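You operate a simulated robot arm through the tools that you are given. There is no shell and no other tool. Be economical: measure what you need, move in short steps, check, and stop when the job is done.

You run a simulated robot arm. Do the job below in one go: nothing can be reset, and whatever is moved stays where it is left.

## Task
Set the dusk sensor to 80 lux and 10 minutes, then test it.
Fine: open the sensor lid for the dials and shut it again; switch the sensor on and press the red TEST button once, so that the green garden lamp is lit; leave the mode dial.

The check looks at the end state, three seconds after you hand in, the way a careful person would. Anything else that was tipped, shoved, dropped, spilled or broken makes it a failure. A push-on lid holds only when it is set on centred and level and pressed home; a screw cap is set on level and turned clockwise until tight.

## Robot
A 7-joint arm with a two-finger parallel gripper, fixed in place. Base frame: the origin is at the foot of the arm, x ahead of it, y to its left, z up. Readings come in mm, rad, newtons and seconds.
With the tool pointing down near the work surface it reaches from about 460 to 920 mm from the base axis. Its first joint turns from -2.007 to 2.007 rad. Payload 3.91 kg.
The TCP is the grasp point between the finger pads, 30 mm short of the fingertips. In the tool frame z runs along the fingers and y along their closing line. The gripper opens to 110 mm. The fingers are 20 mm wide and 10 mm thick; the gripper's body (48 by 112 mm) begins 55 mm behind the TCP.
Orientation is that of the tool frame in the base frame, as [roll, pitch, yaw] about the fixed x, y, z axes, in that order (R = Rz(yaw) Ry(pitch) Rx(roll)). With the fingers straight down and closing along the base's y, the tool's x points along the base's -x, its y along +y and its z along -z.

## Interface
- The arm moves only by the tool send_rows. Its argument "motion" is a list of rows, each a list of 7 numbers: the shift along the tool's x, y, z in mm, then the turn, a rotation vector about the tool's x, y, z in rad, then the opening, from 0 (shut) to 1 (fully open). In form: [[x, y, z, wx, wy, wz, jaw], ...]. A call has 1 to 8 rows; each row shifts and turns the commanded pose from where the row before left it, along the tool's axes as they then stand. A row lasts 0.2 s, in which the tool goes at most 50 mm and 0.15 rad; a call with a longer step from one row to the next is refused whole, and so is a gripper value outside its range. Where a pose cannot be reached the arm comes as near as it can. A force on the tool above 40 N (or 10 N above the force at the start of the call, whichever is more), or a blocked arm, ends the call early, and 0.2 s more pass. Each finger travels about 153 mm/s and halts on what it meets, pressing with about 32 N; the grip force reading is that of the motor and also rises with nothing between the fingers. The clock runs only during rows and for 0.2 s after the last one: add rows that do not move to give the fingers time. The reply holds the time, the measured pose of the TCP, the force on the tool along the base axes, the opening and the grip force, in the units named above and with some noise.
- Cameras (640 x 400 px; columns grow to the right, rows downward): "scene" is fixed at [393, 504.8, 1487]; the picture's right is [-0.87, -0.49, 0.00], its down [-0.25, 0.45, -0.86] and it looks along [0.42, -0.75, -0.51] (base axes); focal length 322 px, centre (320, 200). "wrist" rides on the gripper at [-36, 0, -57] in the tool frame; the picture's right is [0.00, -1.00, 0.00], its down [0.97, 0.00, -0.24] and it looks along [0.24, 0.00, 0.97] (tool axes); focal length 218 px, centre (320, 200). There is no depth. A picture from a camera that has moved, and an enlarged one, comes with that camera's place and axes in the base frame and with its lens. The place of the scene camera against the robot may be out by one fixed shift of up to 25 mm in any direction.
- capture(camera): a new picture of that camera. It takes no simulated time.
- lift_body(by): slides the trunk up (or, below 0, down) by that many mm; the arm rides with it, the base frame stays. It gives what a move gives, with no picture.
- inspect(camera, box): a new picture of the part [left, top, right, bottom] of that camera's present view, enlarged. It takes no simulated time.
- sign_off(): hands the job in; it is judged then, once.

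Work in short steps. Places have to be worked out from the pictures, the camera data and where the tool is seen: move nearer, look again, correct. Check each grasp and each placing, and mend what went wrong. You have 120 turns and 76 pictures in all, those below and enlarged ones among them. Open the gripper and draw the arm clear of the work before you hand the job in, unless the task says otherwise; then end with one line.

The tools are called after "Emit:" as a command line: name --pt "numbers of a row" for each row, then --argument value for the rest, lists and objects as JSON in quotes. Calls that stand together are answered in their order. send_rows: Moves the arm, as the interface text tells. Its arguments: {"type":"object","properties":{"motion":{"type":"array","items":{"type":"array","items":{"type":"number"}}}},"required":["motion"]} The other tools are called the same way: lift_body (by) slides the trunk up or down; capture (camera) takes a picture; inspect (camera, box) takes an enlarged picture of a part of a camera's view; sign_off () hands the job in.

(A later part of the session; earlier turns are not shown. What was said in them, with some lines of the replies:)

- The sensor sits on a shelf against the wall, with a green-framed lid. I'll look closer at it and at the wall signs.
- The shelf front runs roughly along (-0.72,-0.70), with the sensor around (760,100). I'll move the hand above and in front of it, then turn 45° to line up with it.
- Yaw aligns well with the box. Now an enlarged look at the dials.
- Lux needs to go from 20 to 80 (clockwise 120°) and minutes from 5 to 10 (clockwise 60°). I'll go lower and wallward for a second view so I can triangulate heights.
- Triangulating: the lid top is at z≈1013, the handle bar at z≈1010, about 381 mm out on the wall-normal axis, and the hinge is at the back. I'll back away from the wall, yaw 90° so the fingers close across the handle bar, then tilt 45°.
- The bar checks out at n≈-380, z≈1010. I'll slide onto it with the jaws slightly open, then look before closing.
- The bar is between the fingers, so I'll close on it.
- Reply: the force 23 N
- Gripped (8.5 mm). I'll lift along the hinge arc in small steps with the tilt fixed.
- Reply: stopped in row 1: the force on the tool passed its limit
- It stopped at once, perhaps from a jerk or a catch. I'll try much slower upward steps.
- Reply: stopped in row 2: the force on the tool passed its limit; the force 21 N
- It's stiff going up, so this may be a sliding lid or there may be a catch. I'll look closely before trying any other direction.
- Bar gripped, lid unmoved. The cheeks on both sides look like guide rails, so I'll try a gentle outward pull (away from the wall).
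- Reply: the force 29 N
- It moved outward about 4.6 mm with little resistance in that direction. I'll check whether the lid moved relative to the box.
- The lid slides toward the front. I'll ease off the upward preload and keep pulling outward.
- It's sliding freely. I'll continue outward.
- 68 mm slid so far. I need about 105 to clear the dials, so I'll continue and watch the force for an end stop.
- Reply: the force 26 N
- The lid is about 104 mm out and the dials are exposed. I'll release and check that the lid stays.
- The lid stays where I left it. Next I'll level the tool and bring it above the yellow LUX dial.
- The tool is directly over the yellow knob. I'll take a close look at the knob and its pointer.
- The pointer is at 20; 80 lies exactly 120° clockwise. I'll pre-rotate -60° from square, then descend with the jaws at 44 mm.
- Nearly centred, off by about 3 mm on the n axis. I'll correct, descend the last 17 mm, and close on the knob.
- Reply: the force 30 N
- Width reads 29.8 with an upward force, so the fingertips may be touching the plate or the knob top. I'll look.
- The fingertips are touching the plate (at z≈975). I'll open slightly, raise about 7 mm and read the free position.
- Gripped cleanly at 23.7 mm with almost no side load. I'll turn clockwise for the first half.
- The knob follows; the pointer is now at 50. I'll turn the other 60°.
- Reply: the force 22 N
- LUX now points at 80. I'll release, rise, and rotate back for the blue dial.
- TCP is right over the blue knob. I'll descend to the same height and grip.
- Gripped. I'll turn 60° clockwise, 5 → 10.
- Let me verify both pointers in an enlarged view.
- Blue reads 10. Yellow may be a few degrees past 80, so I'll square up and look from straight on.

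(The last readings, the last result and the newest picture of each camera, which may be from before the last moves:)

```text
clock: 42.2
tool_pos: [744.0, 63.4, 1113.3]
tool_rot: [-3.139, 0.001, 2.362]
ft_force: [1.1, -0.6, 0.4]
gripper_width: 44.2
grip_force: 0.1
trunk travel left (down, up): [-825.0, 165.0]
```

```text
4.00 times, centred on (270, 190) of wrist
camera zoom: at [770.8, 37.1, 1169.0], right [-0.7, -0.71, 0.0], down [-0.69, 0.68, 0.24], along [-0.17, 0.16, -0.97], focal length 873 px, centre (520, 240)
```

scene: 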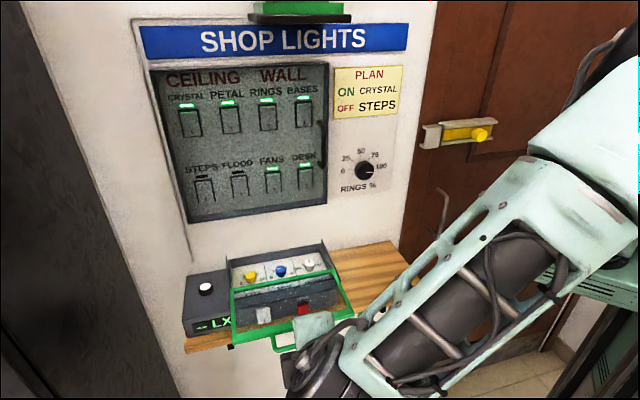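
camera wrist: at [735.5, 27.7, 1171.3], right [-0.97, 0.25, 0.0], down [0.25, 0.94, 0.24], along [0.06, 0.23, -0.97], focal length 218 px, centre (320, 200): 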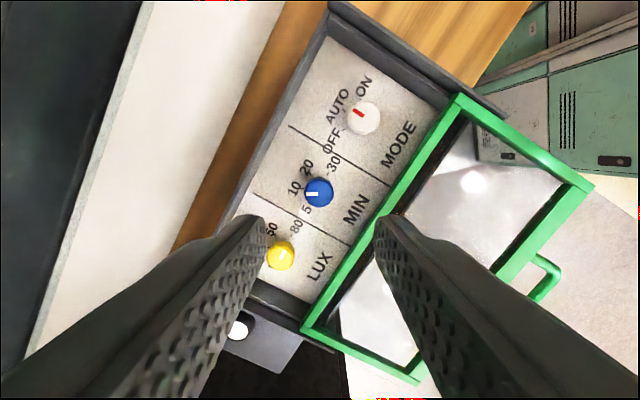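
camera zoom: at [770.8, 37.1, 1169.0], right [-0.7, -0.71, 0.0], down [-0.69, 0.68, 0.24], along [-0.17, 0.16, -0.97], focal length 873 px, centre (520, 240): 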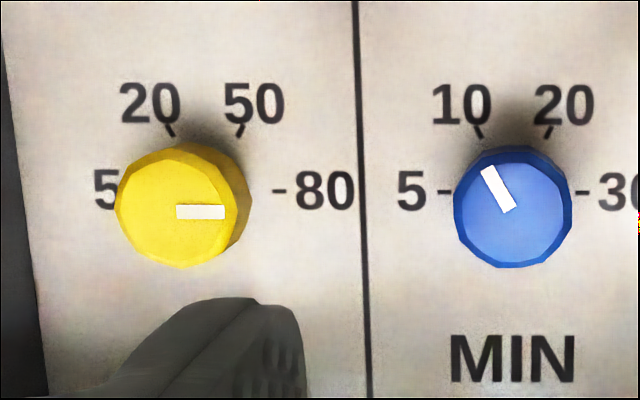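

Both dials are spot on: LUX at 80 and MIN at 10. Next I'll move out in front of the handle with the fingers shut and lower, ready to push the lid home.

Emit:
send_rows --pt "46 0 0 0 0 -0.006 0.3" --pt "48 0 0 0 0 0 0.1" --pt "48 0 0 0 0 0 0" --pt "48 0 0 0 0 0 0" --pt "48 0 0 0 0 0 0" --pt "8 0 40 0 0 0 0" --pt "0 0 40 0 0 0 0" --pt "0 0 0 0 0 0 0"

Emit:
capture --camera "wrist"

Emit:
capture --camera "scene"

```text
clock: 44.0
tool_pos: [568.5, 237.2, 1035.9]
tool_rot: [-3.137, 0.002, 2.365]
ft_force: [0.5, 0.1, 0.0]
gripper_width: 0.0
grip_force: 32.0
trunk travel left (down, up): [-825.0, 165.0]
```

```text
37 pictures are left
camera wrist: at [593.7, 211.3, 1092.7], right [-0.7, -0.71, 0.0], down [-0.69, 0.68, 0.24], along [-0.17, 0.16, -0.97], focal length 218 px, centre (320, 200)
```

wrist: 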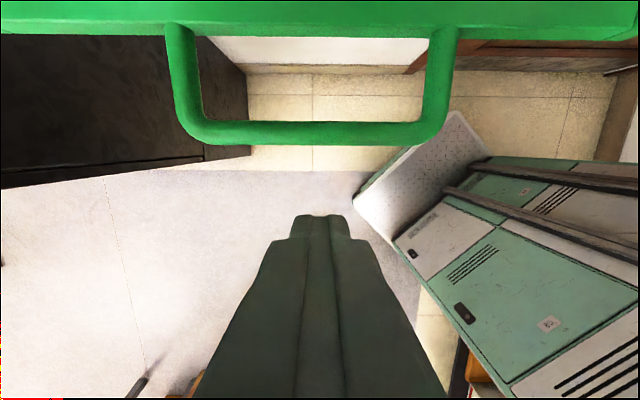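

```text
36 pictures are left
```

scene: 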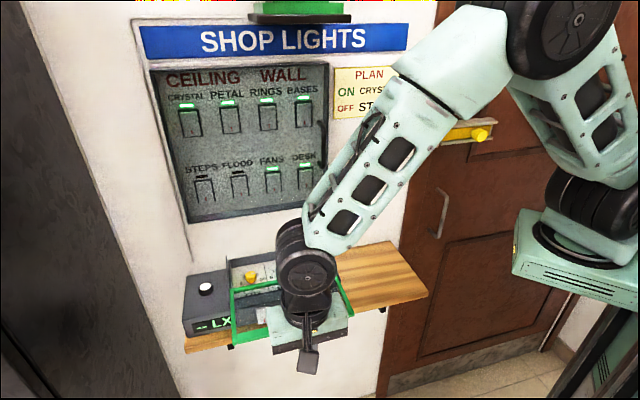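

The bar is about 27 mm ahead of the finger faces. I'll lower 6 mm and push inward steadily.

Emit:
send_rows --pt "-16 0 6 0 0 0 0" --pt "-7 0 0 0 0 0 0" --pt "-7 0 0 0 0 0 0" --pt "-8 0 0 0 0 0 0" --pt "-8 0 0 0 0 0 0" --pt "-8 0 0 0 0 0 0" --pt "-8 0 0 0 0 0 0" --pt "-8 0 0 0 0 0 0"

Emit:
capture --camera "wrist"

```text
clock: 45.8
tool_pos: [619.6, 184.1, 1026.7]
tool_rot: [-3.138, 0.002, 2.364]
ft_force: [0.1, 0.2, 0.9]
gripper_width: 0.0
grip_force: 31.7
trunk travel left (down, up): [-825.0, 165.0]
```

```text
35 pictures are left
camera wrist: at [645.1, 158.6, 1083.1], right [-0.7, -0.71, 0.0], down [-0.69, 0.68, 0.24], along [-0.17, 0.16, -0.97], focal length 218 px, centre (320, 200)
```

wrist: 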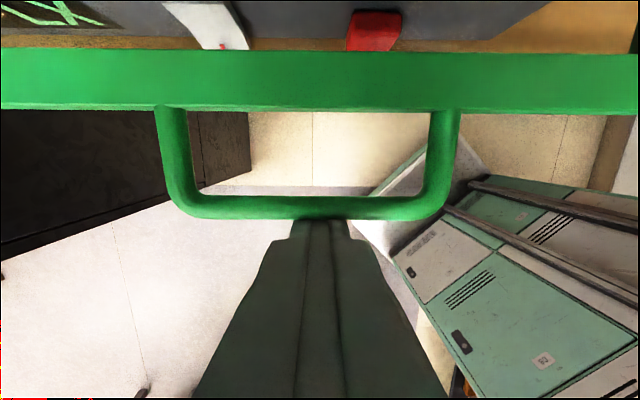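

Contact is made and the lid is moving smoothly, with about 59 mm left. I'll keep going.

Emit:
send_rows --pt "-8 0 0 0 0 0 0" --pt "-8 0 0 0 0 0 0" --pt "-8 0 0 0 0 0 0" --pt "-8 0 0 0 0 0 0" --pt "-8 0 0 0 0 0 0" --pt "-6 0 0 0 0 0 0" --pt "-4 0 0 0 0 0 0" --pt "-3 0 0 0 0 0 0"

Emit:
send_rows --pt "-2 0 0 0 0 0 0" --pt "-2 0 0 0 0 0 0" --pt "-2 0 0 0 0 0 0" --pt "-2 0 0 0 0 0 0" --pt "-2 0 0 0 0 0 0" --pt "-2 0 0 0 0 0 0" --pt "-2 0 0 0 0 0 0"

Emit:
capture --camera "wrist"

```text
clock: 47.6
tool_pos: [656.3, 147.6, 1024.1]
tool_rot: [-3.138, 0.001, 2.366]
ft_force: [-0.6, 0.7, 0.0]
gripper_width: 0.0
grip_force: 32.2
trunk travel left (down, up): [-825.0, 165.0]
```

```text
clock: 49.2
tool_pos: [661.7, 144.3, 1025.4]
tool_rot: [-3.133, -0.006, 2.37]
ft_force: [-7.5, 6.6, 2.1]
gripper_width: 0.1
grip_force: 32.2
trunk travel left (down, up): [-825.0, 165.0]
stopped in row 7: the force on the tool passed its limit (the readings are from after the stop); the commanded pose is now the measured one
```

```text
34 pictures are left
camera wrist: at [688.6, 118.6, 1081.5], right [-0.7, -0.72, 0.01], down [-0.69, 0.68, 0.25], along [-0.18, 0.17, -0.97], focal length 218 px, centre (320, 200)
```

wrist: 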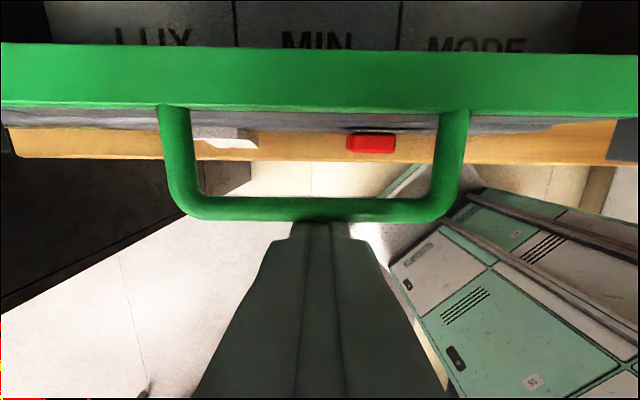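

The lid hit its end stop with the bar back at its original place (n≈-380). I'll back off and check it's closed, then look at the switch and the button.

Emit:
send_rows --pt "15 0 0 0 0 0 0" --pt "40 0 0 0 0 0 0" --pt "40 0 -30 0 0 0 0" --pt "40 40 -40 0 0 0 0" --pt "0 50 -30 0 0 0 0" --pt "0 0 0 0 0 0 0"

Emit:
capture --camera "scene"

Emit:
inspect --camera "scene" --box '[180, 230, 350, 336]'

Emit:
capture --camera "wrist"

```text
refused: row 4 steps farther than a row can; nothing moved
```

```text
33 pictures are left
```

scene: 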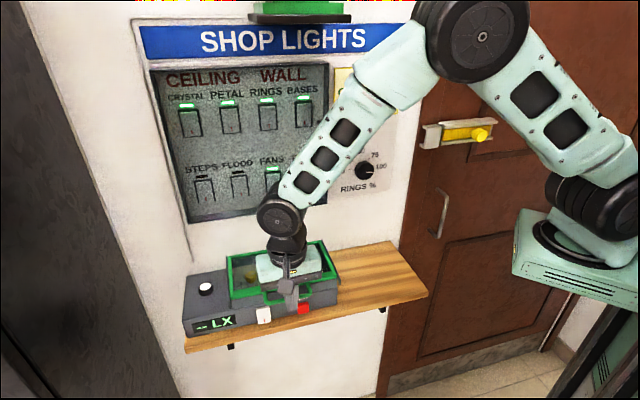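

```text
3.76 times, centred on (265, 283) of scene
camera zoom: at [393.0, 504.8, 1487.0], right [-0.87, -0.49, 0.0], down [-0.25, 0.45, -0.86], along [0.42, -0.75, -0.51], focal length 1212 px, centre (527, -112)
```

zoom: 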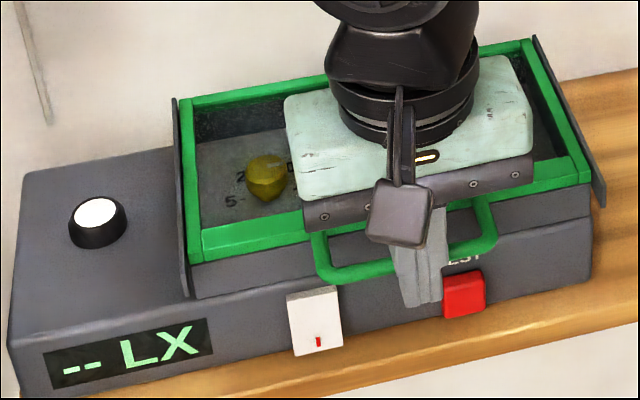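

```text
31 pictures are left
camera wrist: at [688.6, 118.6, 1081.5], right [-0.7, -0.72, 0.01], down [-0.69, 0.68, 0.25], along [-0.18, 0.17, -0.97], focal length 218 px, centre (320, 200)
```

wrist: 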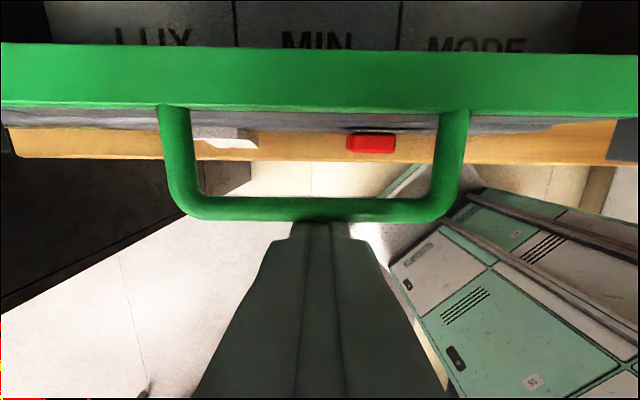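

The lid is shut as it was originally. I'll back off with smaller steps, then yaw and tilt to view the front face.

Emit:
send_rows --pt "15 0 0 0 0 0 0" --pt "35 0 0 0 0 0 0" --pt "45 0 -20 0 0 0 0" --pt "30 0 -30 0 0 -0.1427 0" --pt "0 0 0 0 0 -0.1427 0" --pt "0 0 0 0 0 -0.1427 0" --pt "0 0 0 0 0 -0.1427 0" --pt "0 0 0 0 0 -0.1427 0"

Emit:
send_rows --pt "0 0 0 0 0 -0.1427 0" --pt "0 0 0 0 0 -0.1427 0" --pt "0 0 0 0 0 -0.1427 0" --pt "0 0 0 0 0 -0.1427 0" --pt "0 0 0 0 0 -0.1427 0" --pt "0 0 0 0 0 -0.1427 0" --pt "0 0 0 0.131 0 0 0" --pt "0 0 0 0.131 0 0 0"

Emit:
send_rows --pt "0 0 0 0.131 0 0 0" --pt "0 0 0 0.131 0 0 0" --pt "0 0 0 0.131 0 0 0" --pt "0 0 0 0.131 0 0 0" --pt "0 0 0 0.131 0 0 0" --pt "0 0 0 0.131 0 0 0" --pt "0 0 0 0 0 0 0"

Emit:
capture --camera "wrist"

```text
clock: 51.0
tool_pos: [575.8, 229.9, 1076.0]
tool_rot: [-3.139, -0.008, 3.085]
ft_force: [0.9, 0.4, -1.4]
gripper_width: 0.0
grip_force: 32.1
trunk travel left (down, up): [-825.0, 165.0]
```

```text
clock: 52.8
tool_pos: [575.6, 228.7, 1075.3]
tool_rot: [-2.883, -0.007, -2.344]
ft_force: [0.1, -0.5, 0.1]
gripper_width: 0.0
grip_force: 32.0
trunk travel left (down, up): [-825.0, 165.0]
```

```text
clock: 54.4
tool_pos: [575.2, 228.8, 1075.9]
tool_rot: [-2.095, -0.007, -2.345]
ft_force: [-0.5, -0.1, -0.1]
gripper_width: 0.0
grip_force: 32.1
trunk travel left (down, up): [-825.0, 165.0]
```

```text
30 pictures are left
camera wrist: at [565.1, 289.8, 1103.5], right [0.36, -0.35, 0.86], down [-0.83, -0.55, 0.13], along [0.43, -0.76, -0.49], focal length 218 px, centre (320, 200)
```

wrist: 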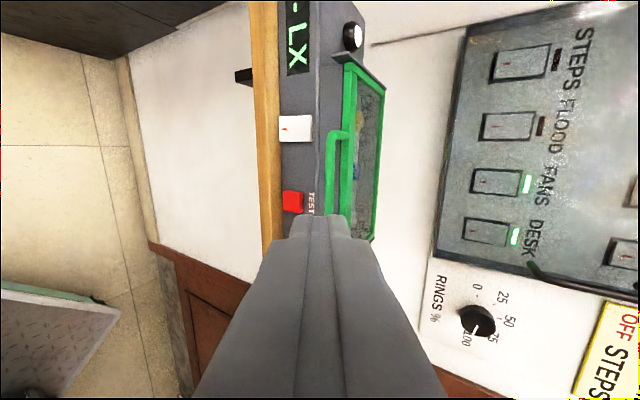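

Good view of the front. I'll enlarge the rocker and button, and the panel switches for comparison.

Emit:
inspect --camera "wrist" --box '[250, 100, 346, 220]'

Emit:
inspect --camera "wrist" --box '[430, 20, 622, 270]'

Emit:
inspect --camera "scene" --box '[240, 290, 330, 340]'

```text
3.33 times, centred on (298, 160) of wrist
camera zoom: at [565.1, 289.8, 1103.5], right [0.36, -0.35, 0.86], down [-0.83, -0.55, 0.13], along [0.43, -0.76, -0.49], focal length 728 px, centre (393, 333)
```

zoom: 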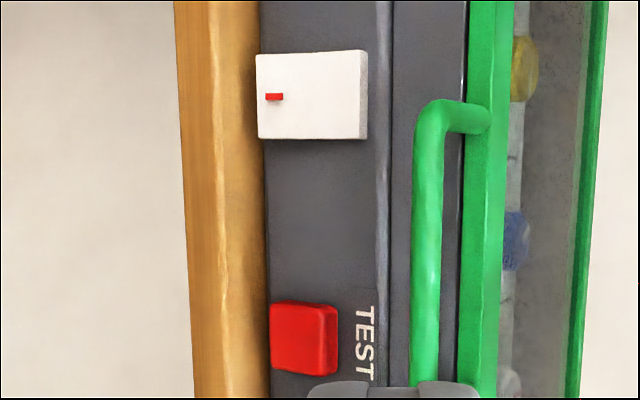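

```text
1.60 times, centred on (526, 145) of wrist
camera zoom: at [565.1, 289.8, 1103.5], right [0.36, -0.35, 0.86], down [-0.83, -0.55, 0.13], along [0.43, -0.76, -0.49], focal length 349 px, centre (-10, 288)
```

zoom: 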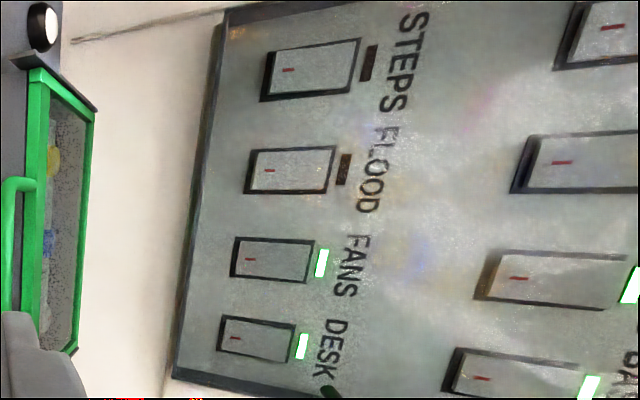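

```text
7.11 times, centred on (285, 315) of scene
camera zoom: at [393.0, 504.8, 1487.0], right [-0.87, -0.49, 0.0], down [-0.25, 0.45, -0.86], along [0.42, -0.75, -0.51], focal length 2288 px, centre (569, -618)
```

zoom: 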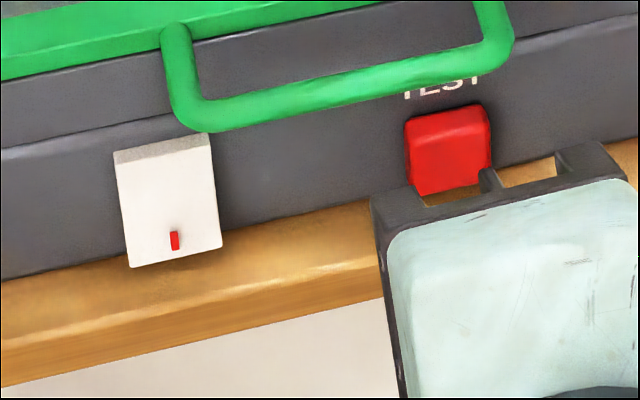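

The rocker's state is unclear. I'll compare lit and unlit panel rockers in the scene view to learn the convention.

Emit:
inspect --camera "scene" --box '[182, 155, 332, 215]'

```text
4.27 times, centred on (257, 185) of scene
camera zoom: at [393.0, 504.8, 1487.0], right [-0.87, -0.49, 0.0], down [-0.25, 0.45, -0.86], along [0.42, -0.75, -0.51], focal length 1373 px, centre (589, 264)
```

zoom: 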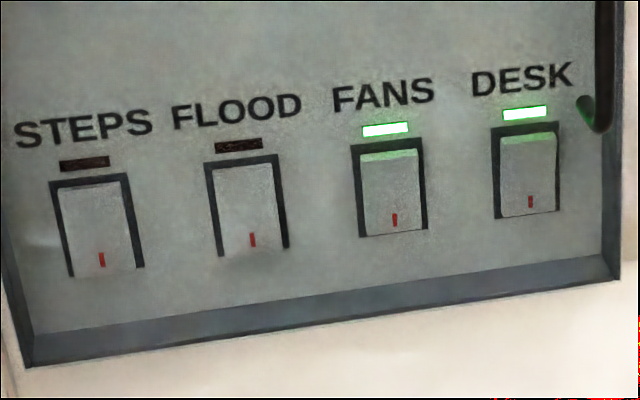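

Lit panel rockers have their marked bottom pressed in, so the sensor's rocker needs its bottom half pressed. I place that at about r=-625, n≈-397, z≈938. I'll lower the tool in front of it and check.

Emit:
send_rows --pt "-14.1 28.4 16.4 0 0 0 0" --pt "-14.1 28.4 16.4 0 0 0 0" --pt "-14.1 28.4 16.4 0 0 0 0" --pt "-14.1 28.4 16.4 0 0 0 0" --pt "0 -15 26 0 0 0 0" --pt "0 -15 26 0 0 0 0" --pt "0 0 0 0 0 0 0"

Emit:
capture --camera "wrist"

Emit:
capture --camera "scene"

```text
clock: 56.0
tool_pos: [655.6, 226.0, 943.8]
tool_rot: [-2.099, -0.009, -2.343]
ft_force: [-0.9, 0.1, 0.0]
gripper_width: 0.3
grip_force: 31.7
trunk travel left (down, up): [-825.0, 165.0]
```

```text
25 pictures are left
camera wrist: at [645.8, 285.4, 972.1], right [0.37, -0.35, 0.86], down [-0.83, -0.55, 0.13], along [0.43, -0.76, -0.49], focal length 218 px, centre (320, 200)
```

wrist: 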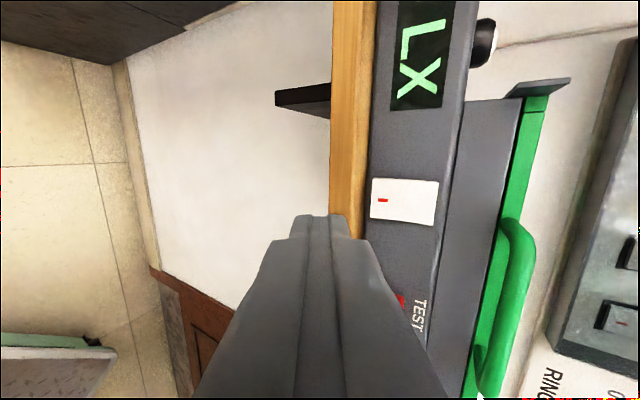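

```text
24 pictures are left
```

scene: 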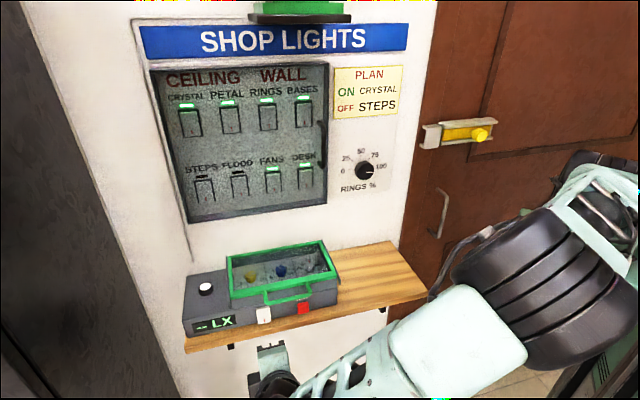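

The second view confirms it: the red mark is at n≈-400, z≈936, and the bottom protrudes more than the top (off). I'll advance horizontally until just short of contact.

Emit:
send_rows --pt "-1 -10 17.3 0 0 0 0" --pt "0 -10 17.3 0 0 0 0" --pt "0 -8 13.9 0 0 0 0" --pt "0 0 0 0 0 0 0"

Emit:
capture --camera "wrist"

```text
clock: 57.0
tool_pos: [696.7, 188.2, 943.9]
tool_rot: [-2.098, -0.008, -2.345]
ft_force: [0.7, -0.5, 0.6]
gripper_width: 0.3
grip_force: 31.8
trunk travel left (down, up): [-825.0, 165.0]
```

```text
23 pictures are left
camera wrist: at [687.1, 247.6, 971.5], right [0.37, -0.35, 0.86], down [-0.83, -0.55, 0.13], along [0.43, -0.76, -0.49], focal length 218 px, centre (320, 200)
```

wrist: 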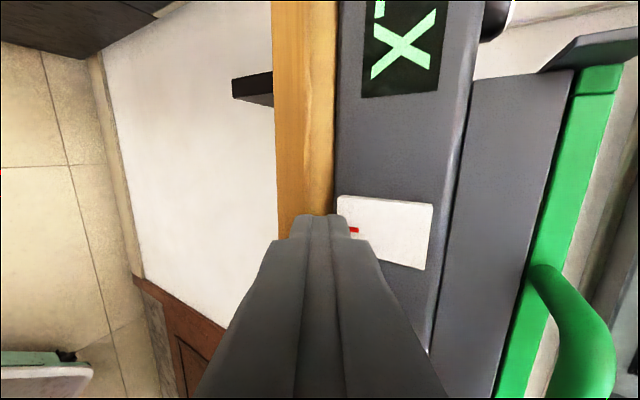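

About 8 mm remain. I'll press in gently in 2 mm steps.

Emit:
send_rows --pt "0 -1 1.73 0 0 0 0" --pt "0 -1 1.73 0 0 0 0" --pt "0 -1 1.73 0 0 0 0" --pt "0 -1 1.73 0 0 0 0" --pt "0 -1 1.73 0 0 0 0" --pt "0 -1 1.73 0 0 0 0" --pt "0 -1 1.73 0 0 0 0"

Emit:
capture --camera "scene"

Emit:
capture --camera "wrist"

```text
clock: 58.6
tool_pos: [705.4, 178.0, 943.0]
tool_rot: [-2.098, -0.01, -2.344]
ft_force: [0.1, 0.9, 1.0]
gripper_width: 0.0
grip_force: 31.7
trunk travel left (down, up): [-825.0, 165.0]
```

```text
22 pictures are left
```

scene: 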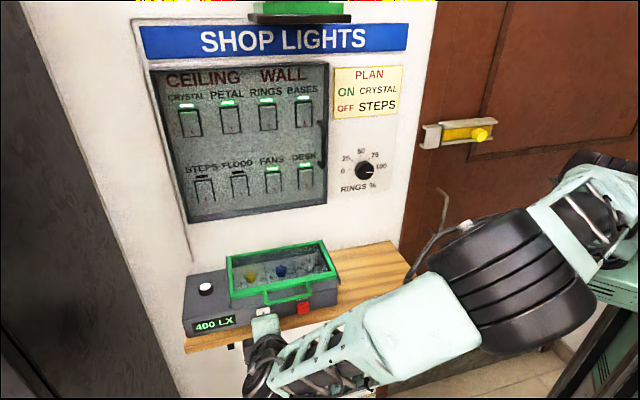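

```text
21 pictures are left
camera wrist: at [696.1, 239.4, 971.7], right [0.37, -0.35, 0.86], down [-0.83, -0.55, 0.13], along [0.43, -0.76, -0.49], focal length 218 px, centre (320, 200)
```

wrist: 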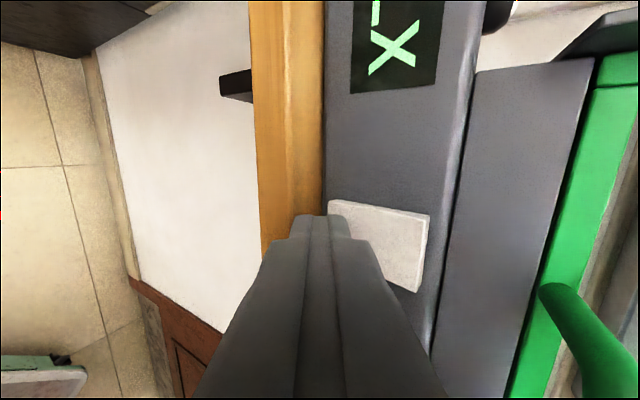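

The sensor is on and the display reads 400 LX. I'll back off and shift across to the TEST button.

Emit:
send_rows --pt "0 20 -34 0 0 0 0" --pt "28 0 0 0 0 0 0" --pt "28 -4 -2 0 0 0 0" --pt "28 -4 -2 0 0 0 0" --pt "0 0 0 0 0 0 0"

Emit:
capture --camera "wrist"

Emit:
inspect --camera "scene" --box '[180, 230, 350, 336]'

```text
clock: 59.8
tool_pos: [619.8, 146.9, 951.2]
tool_rot: [-2.098, -0.006, -2.345]
ft_force: [-0.4, 0.1, 0.5]
gripper_width: 0.1
grip_force: 32.6
trunk travel left (down, up): [-825.0, 165.0]
```

```text
20 pictures are left
camera wrist: at [609.6, 206.9, 978.9], right [0.37, -0.35, 0.86], down [-0.83, -0.55, 0.13], along [0.43, -0.76, -0.49], focal length 218 px, centre (320, 200)
```

wrist: 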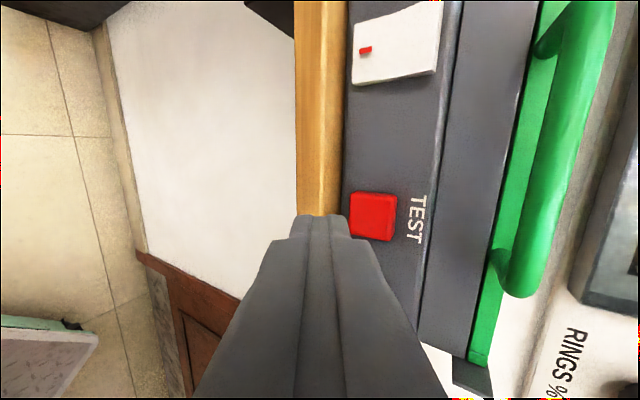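

```text
3.76 times, centred on (265, 283) of scene
camera zoom: at [393.0, 504.8, 1487.0], right [-0.87, -0.49, 0.0], down [-0.25, 0.45, -0.86], along [0.42, -0.75, -0.51], focal length 1212 px, centre (527, -112)
```

zoom: 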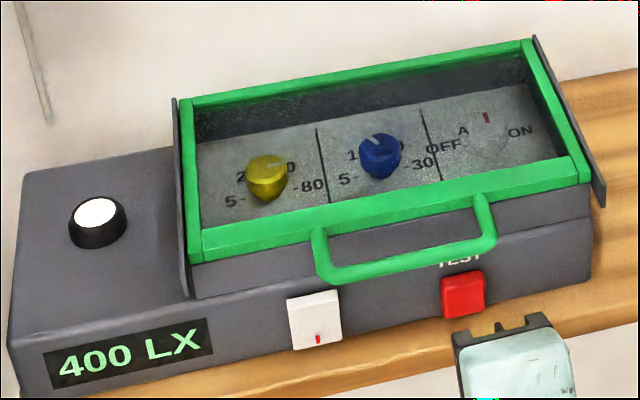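

TEST's centre is at n≈-398, z≈946, r≈-541, and I'm lined up with it. I'll advance and press once in a single smooth motion.

Emit:
send_rows --pt "0 -6.5 11.3 0 0 0 0" --pt "0 -6 10.4 0 0 0 0" --pt "0 -1.5 2.6 0 0 0 0" --pt "0 -1 1.73 0 0 0 0" --pt "0 -1 1.73 0 0 0 0" --pt "0 -1 1.73 0 0 0 0" --pt "0 -1 1.73 0 0 0 0"

Emit:
capture --camera "scene"

```text
clock: 61.4
tool_pos: [644.7, 122.5, 952.4]
tool_rot: [-2.1, -0.008, -2.343]
ft_force: [-1.2, 1.0, -1.3]
gripper_width: 0.0
grip_force: 32.2
trunk travel left (down, up): [-825.0, 165.0]
```

```text
18 pictures are left
```

scene: 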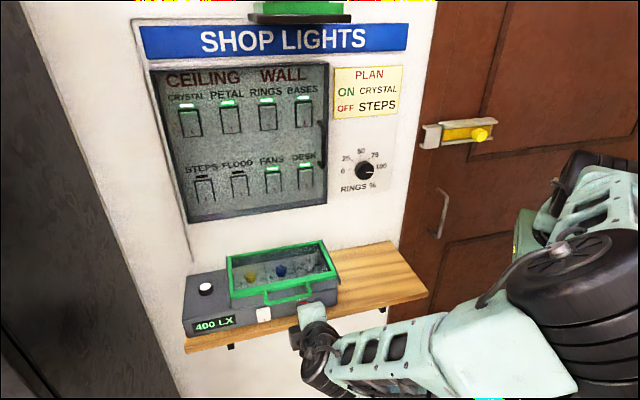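

Just touching, with only about 1.5 N. I'll press a little deeper.

Emit:
send_rows --pt "0 -1 1.73 0 0 0 0" --pt "0 -1 1.73 0 0 0 0" --pt "0 -1 1.73 0 0 0 0"

Emit:
inspect --camera "scene" --box '[180, 0, 380, 125]'

Emit:
capture --camera "wrist"

```text
clock: 62.2
tool_pos: [648.5, 119.1, 952.0]
tool_rot: [-2.1, -0.006, -2.343]
ft_force: [-7.9, 6.5, -2.9]
gripper_width: 0.0
grip_force: 31.7
trunk travel left (down, up): [-825.0, 165.0]
```

```text
3.20 times, centred on (280, 62) of scene
camera zoom: at [393.0, 504.8, 1487.0], right [-0.87, -0.49, 0.0], down [-0.25, 0.45, -0.86], along [0.42, -0.75, -0.51], focal length 1030 px, centre (448, 640)
```

zoom: 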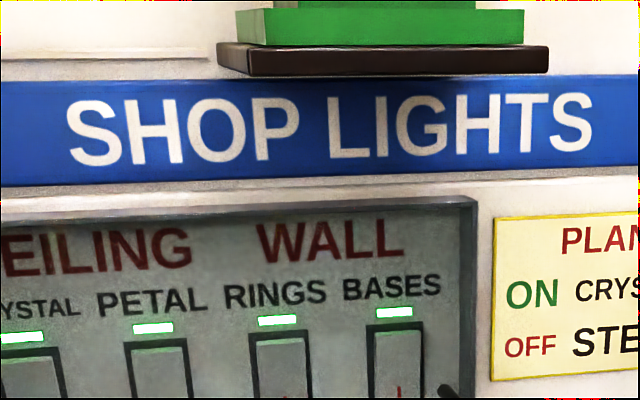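

```text
16 pictures are left
camera wrist: at [638.7, 178.8, 980.8], right [0.37, -0.35, 0.86], down [-0.82, -0.55, 0.13], along [0.43, -0.76, -0.49], focal length 218 px, centre (320, 200)
```

wrist: 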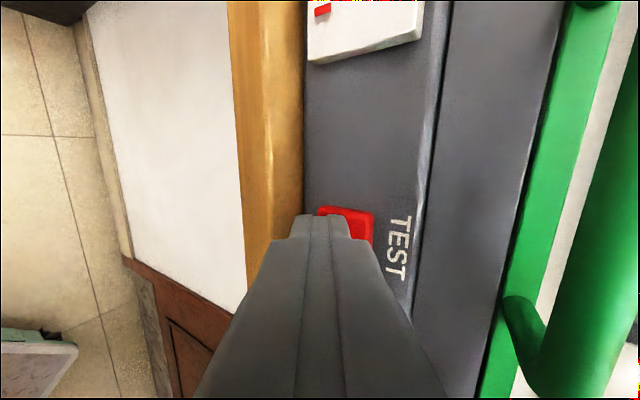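

The button is compressed about 4 mm at roughly 10 N. I'll continue the same press to its end stop.

Emit:
send_rows --pt "0 -0.75 1.3 0 0 0 0" --pt "0 -0.75 1.3 0 0 0 0" --pt "0 -0.75 1.3 0 0 0 0"

Emit:
capture --camera "scene"

```text
clock: 63.1
tool_pos: [649.4, 118.4, 952.5]
tool_rot: [-2.102, -0.009, -2.336]
ft_force: [-20.7, 11.0, 9.4]
gripper_width: 0.0
grip_force: 31.5
trunk travel left (down, up): [-825.0, 165.0]
stopped in row 3: the force on the tool passed its limit (the readings are from after the stop); the commanded pose is now the measured one
```

```text
15 pictures are left
```

scene: 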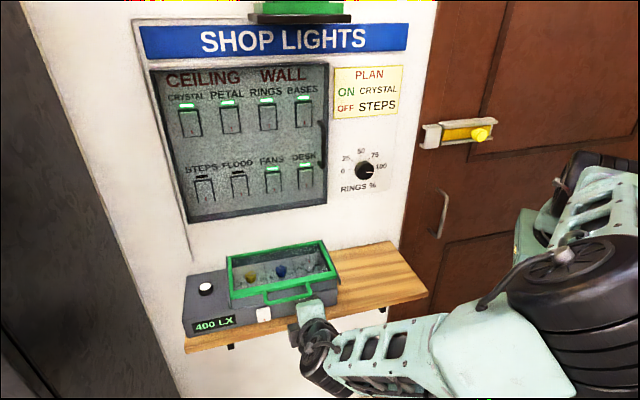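

Bottomed out, so that's one full press. I'll back straight out, then raise the arm to see the lamp.

Emit:
send_rows --pt "0 10 -17.3 0 0 0 0" --pt "0 20 -34 0 0 0 0" --pt "0 24 -42 0 0 0 0" --pt "0 -41.5 -24 0 0 0 0" --pt "0 -41.5 -24 0 0 0 0" --pt "0 -41.5 -24 0 0 0 0" --pt "0 -41.5 -24 0 0 0 0" --pt "0 -41.5 -24 0 0 0 0"

Emit:
send_rows --pt "0 -41.5 -24 0 0 0 0" --pt "0 -41.5 -24 0 0 0 0" --pt "0 -41.5 -24 0 0 0 0" --pt "0 -41.5 -24 0 0 0 0" --pt "0 -41.5 -24 0 0 0 0" --pt "0 0 0 0.13 0 0 0" --pt "0 0 0 0.13 0 0 0" --pt "0 0 0 0.13 0 0 0"

Emit:
capture --camera "wrist"

Emit:
capture --camera "scene"

```text
clock: 64.6
tool_pos: [594.0, 146.9, 1058.1]
tool_rot: [-1.951, -0.136, -2.385]
ft_force: [0.0, -0.1, 0.6]
gripper_width: 0.2
grip_force: 31.5
trunk travel left (down, up): [-825.0, 165.0]
stopped in row 7: the arm was blocked; the commanded pose is now the measured one
```

```text
clock: 65.2
tool_pos: [601.6, 127.4, 1107.1]
tool_rot: [-1.794, -0.257, -2.452]
ft_force: [1.0, -0.4, 0.4]
gripper_width: 0.0
grip_force: 31.8
trunk travel left (down, up): [-825.0, 165.0]
stopped in row 3: the arm was blocked; the commanded pose is now the measured one
```

```text
14 pictures are left
camera wrist: at [595.9, 194.6, 1108.7], right [0.33, -0.01, 0.94], down [-0.86, -0.41, 0.3], along [0.38, -0.91, -0.15], focal length 218 px, centre (320, 200)
```

wrist: 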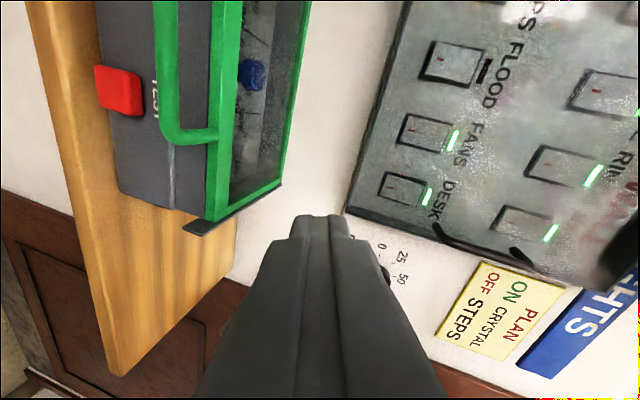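

```text
13 pictures are left
```

scene: 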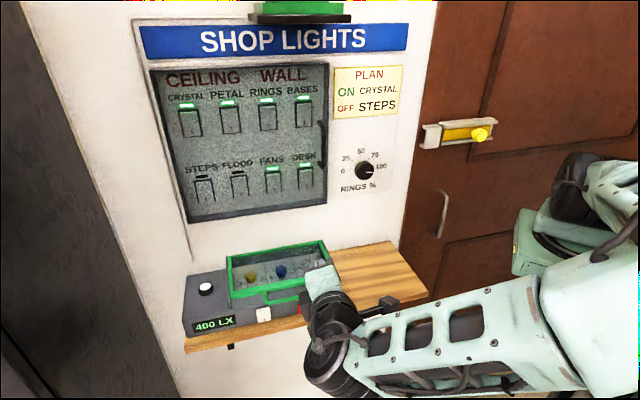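

The arm hit its own reach limit and skewed a little, touching nothing. I'll raise the trunk for clearance and the lamp view.

Emit:
lift_body --by 165

Emit:
capture --camera "wrist"

```text
clock: 67.1
tool_pos: [602.3, 128.5, 1271.8]
tool_rot: [-1.795, -0.256, -2.453]
ft_force: [0.5, 0.9, 0.6]
gripper_width: 0.1
grip_force: 31.9
trunk travel left (down, up): [-990.0, 0.0]
```

```text
12 pictures are left
camera wrist: at [595.7, 195.0, 1273.6], right [0.33, -0.01, 0.94], down [-0.86, -0.41, 0.3], along [0.38, -0.91, -0.15], focal length 218 px, centre (320, 200)
```

wrist: 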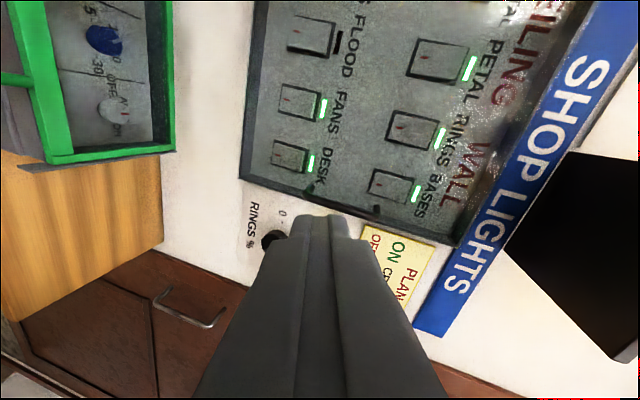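

I'm seeing the underside of the lamp's shelf. I'll back off from the wall and go higher.

Emit:
send_rows --pt "4 11 -43 0 0 0 0" --pt "4 11 -43 0 0 0 0" --pt "4 11 -43 0 0 0 0" --pt "11 -42 -10 0 0 0 0" --pt "11 -42 -10 0 0 0 0" --pt "11 -42 -10 0 0 0 0" --pt "11 -42 -10 0 0 0 0" --pt "11 -42 -10 0 0 0 0"

Emit:
capture --camera "wrist"

```text
clock: 68.3
tool_pos: [547.7, 170.8, 1283.4]
tool_rot: [-1.614, -0.348, -2.619]
ft_force: [0.4, -0.1, -0.4]
gripper_width: 0.0
grip_force: 31.9
trunk travel left (down, up): [-990.0, 0.0]
stopped in row 5: the arm was blocked; the commanded pose is now the measured one
```

```text
11 pictures are left
camera wrist: at [549.4, 237.0, 1272.5], right [0.32, 0.13, 0.94], down [-0.91, -0.24, 0.34], along [0.28, -0.96, 0.04], focal length 218 px, centre (320, 200)
```

wrist: 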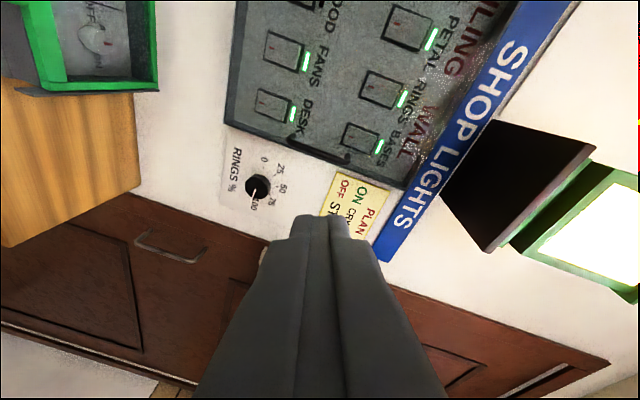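

The green lantern is in view and its pane looks bright. I'll confirm, and check the final state of the sensor.

Emit:
inspect --camera "wrist" --box '[480, 120, 640, 320]'

Emit:
inspect --camera "scene" --box '[180, 230, 350, 336]'

```text
2.00 times, centred on (560, 220) of wrist
camera zoom: at [549.4, 237.0, 1272.5], right [0.32, 0.13, 0.94], down [-0.91, -0.24, 0.34], along [0.28, -0.96, 0.04], focal length 436 px, centre (-160, 160)
```

zoom: 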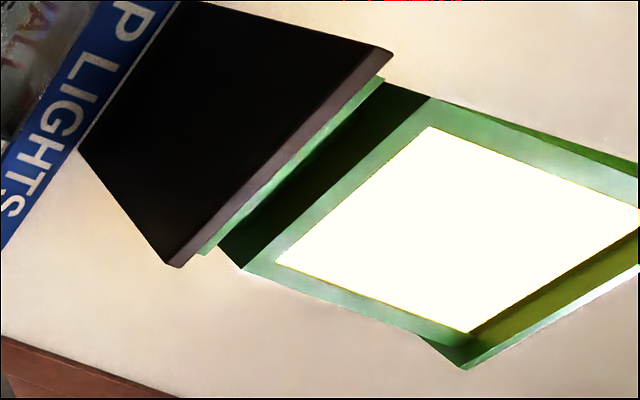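

```text
3.76 times, centred on (265, 283) of scene
camera zoom: at [393.0, 504.8, 1487.0], right [-0.87, -0.49, 0.0], down [-0.25, 0.45, -0.86], along [0.42, -0.75, -0.51], focal length 1212 px, centre (527, -112)
```

zoom: 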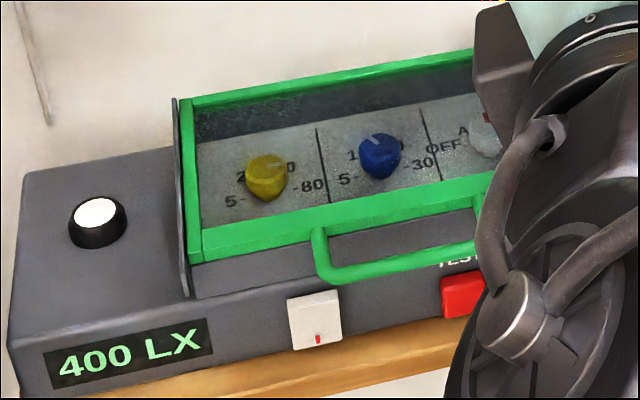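

The lamp is lit, the sensor on, the lid shut and the dials correct. I'll open the gripper, drawing back a bit further.

Emit:
send_rows --pt "0 0 -30 0 0 0 0.5" --pt "0 0 -30 0 0 0 1" --pt "0 0 0 0 0 0 1" --pt "0 0 0 0 0 0 1"

Emit:
capture --camera "wrist"

Emit:
capture --camera "scene"

```text
clock: 69.3
tool_pos: [518.8, 222.7, 1285.6]
tool_rot: [-1.613, -0.349, -2.623]
ft_force: [-0.2, 0.1, 0.0]
gripper_width: 110.1
grip_force: 0.0
trunk travel left (down, up): [-990.0, 0.0]
```

```text
8 pictures are left
camera wrist: at [522.2, 288.4, 1275.4], right [0.32, 0.13, 0.94], down [-0.91, -0.24, 0.34], along [0.27, -0.96, 0.04], focal length 218 px, centre (320, 200)
```

wrist: 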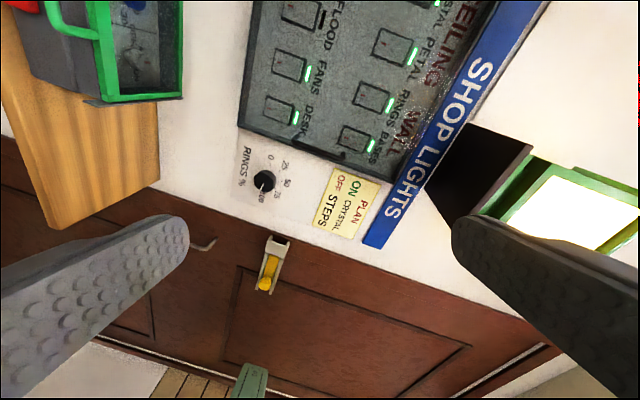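

```text
7 pictures are left
```

scene: 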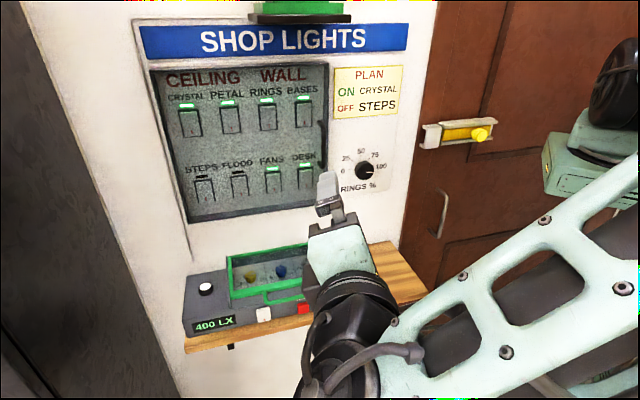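

The arm is clear, the gripper is open and the lamp is still lit, so I'm handing in.

Emit:
sign_off

```text
The job is handed in.
```

The dusk sensor is set to 80 lux and 10 minutes, its lid is shut, it is switched on, TEST was pressed once and the green lamp is lit; I did not touch the mode dial.
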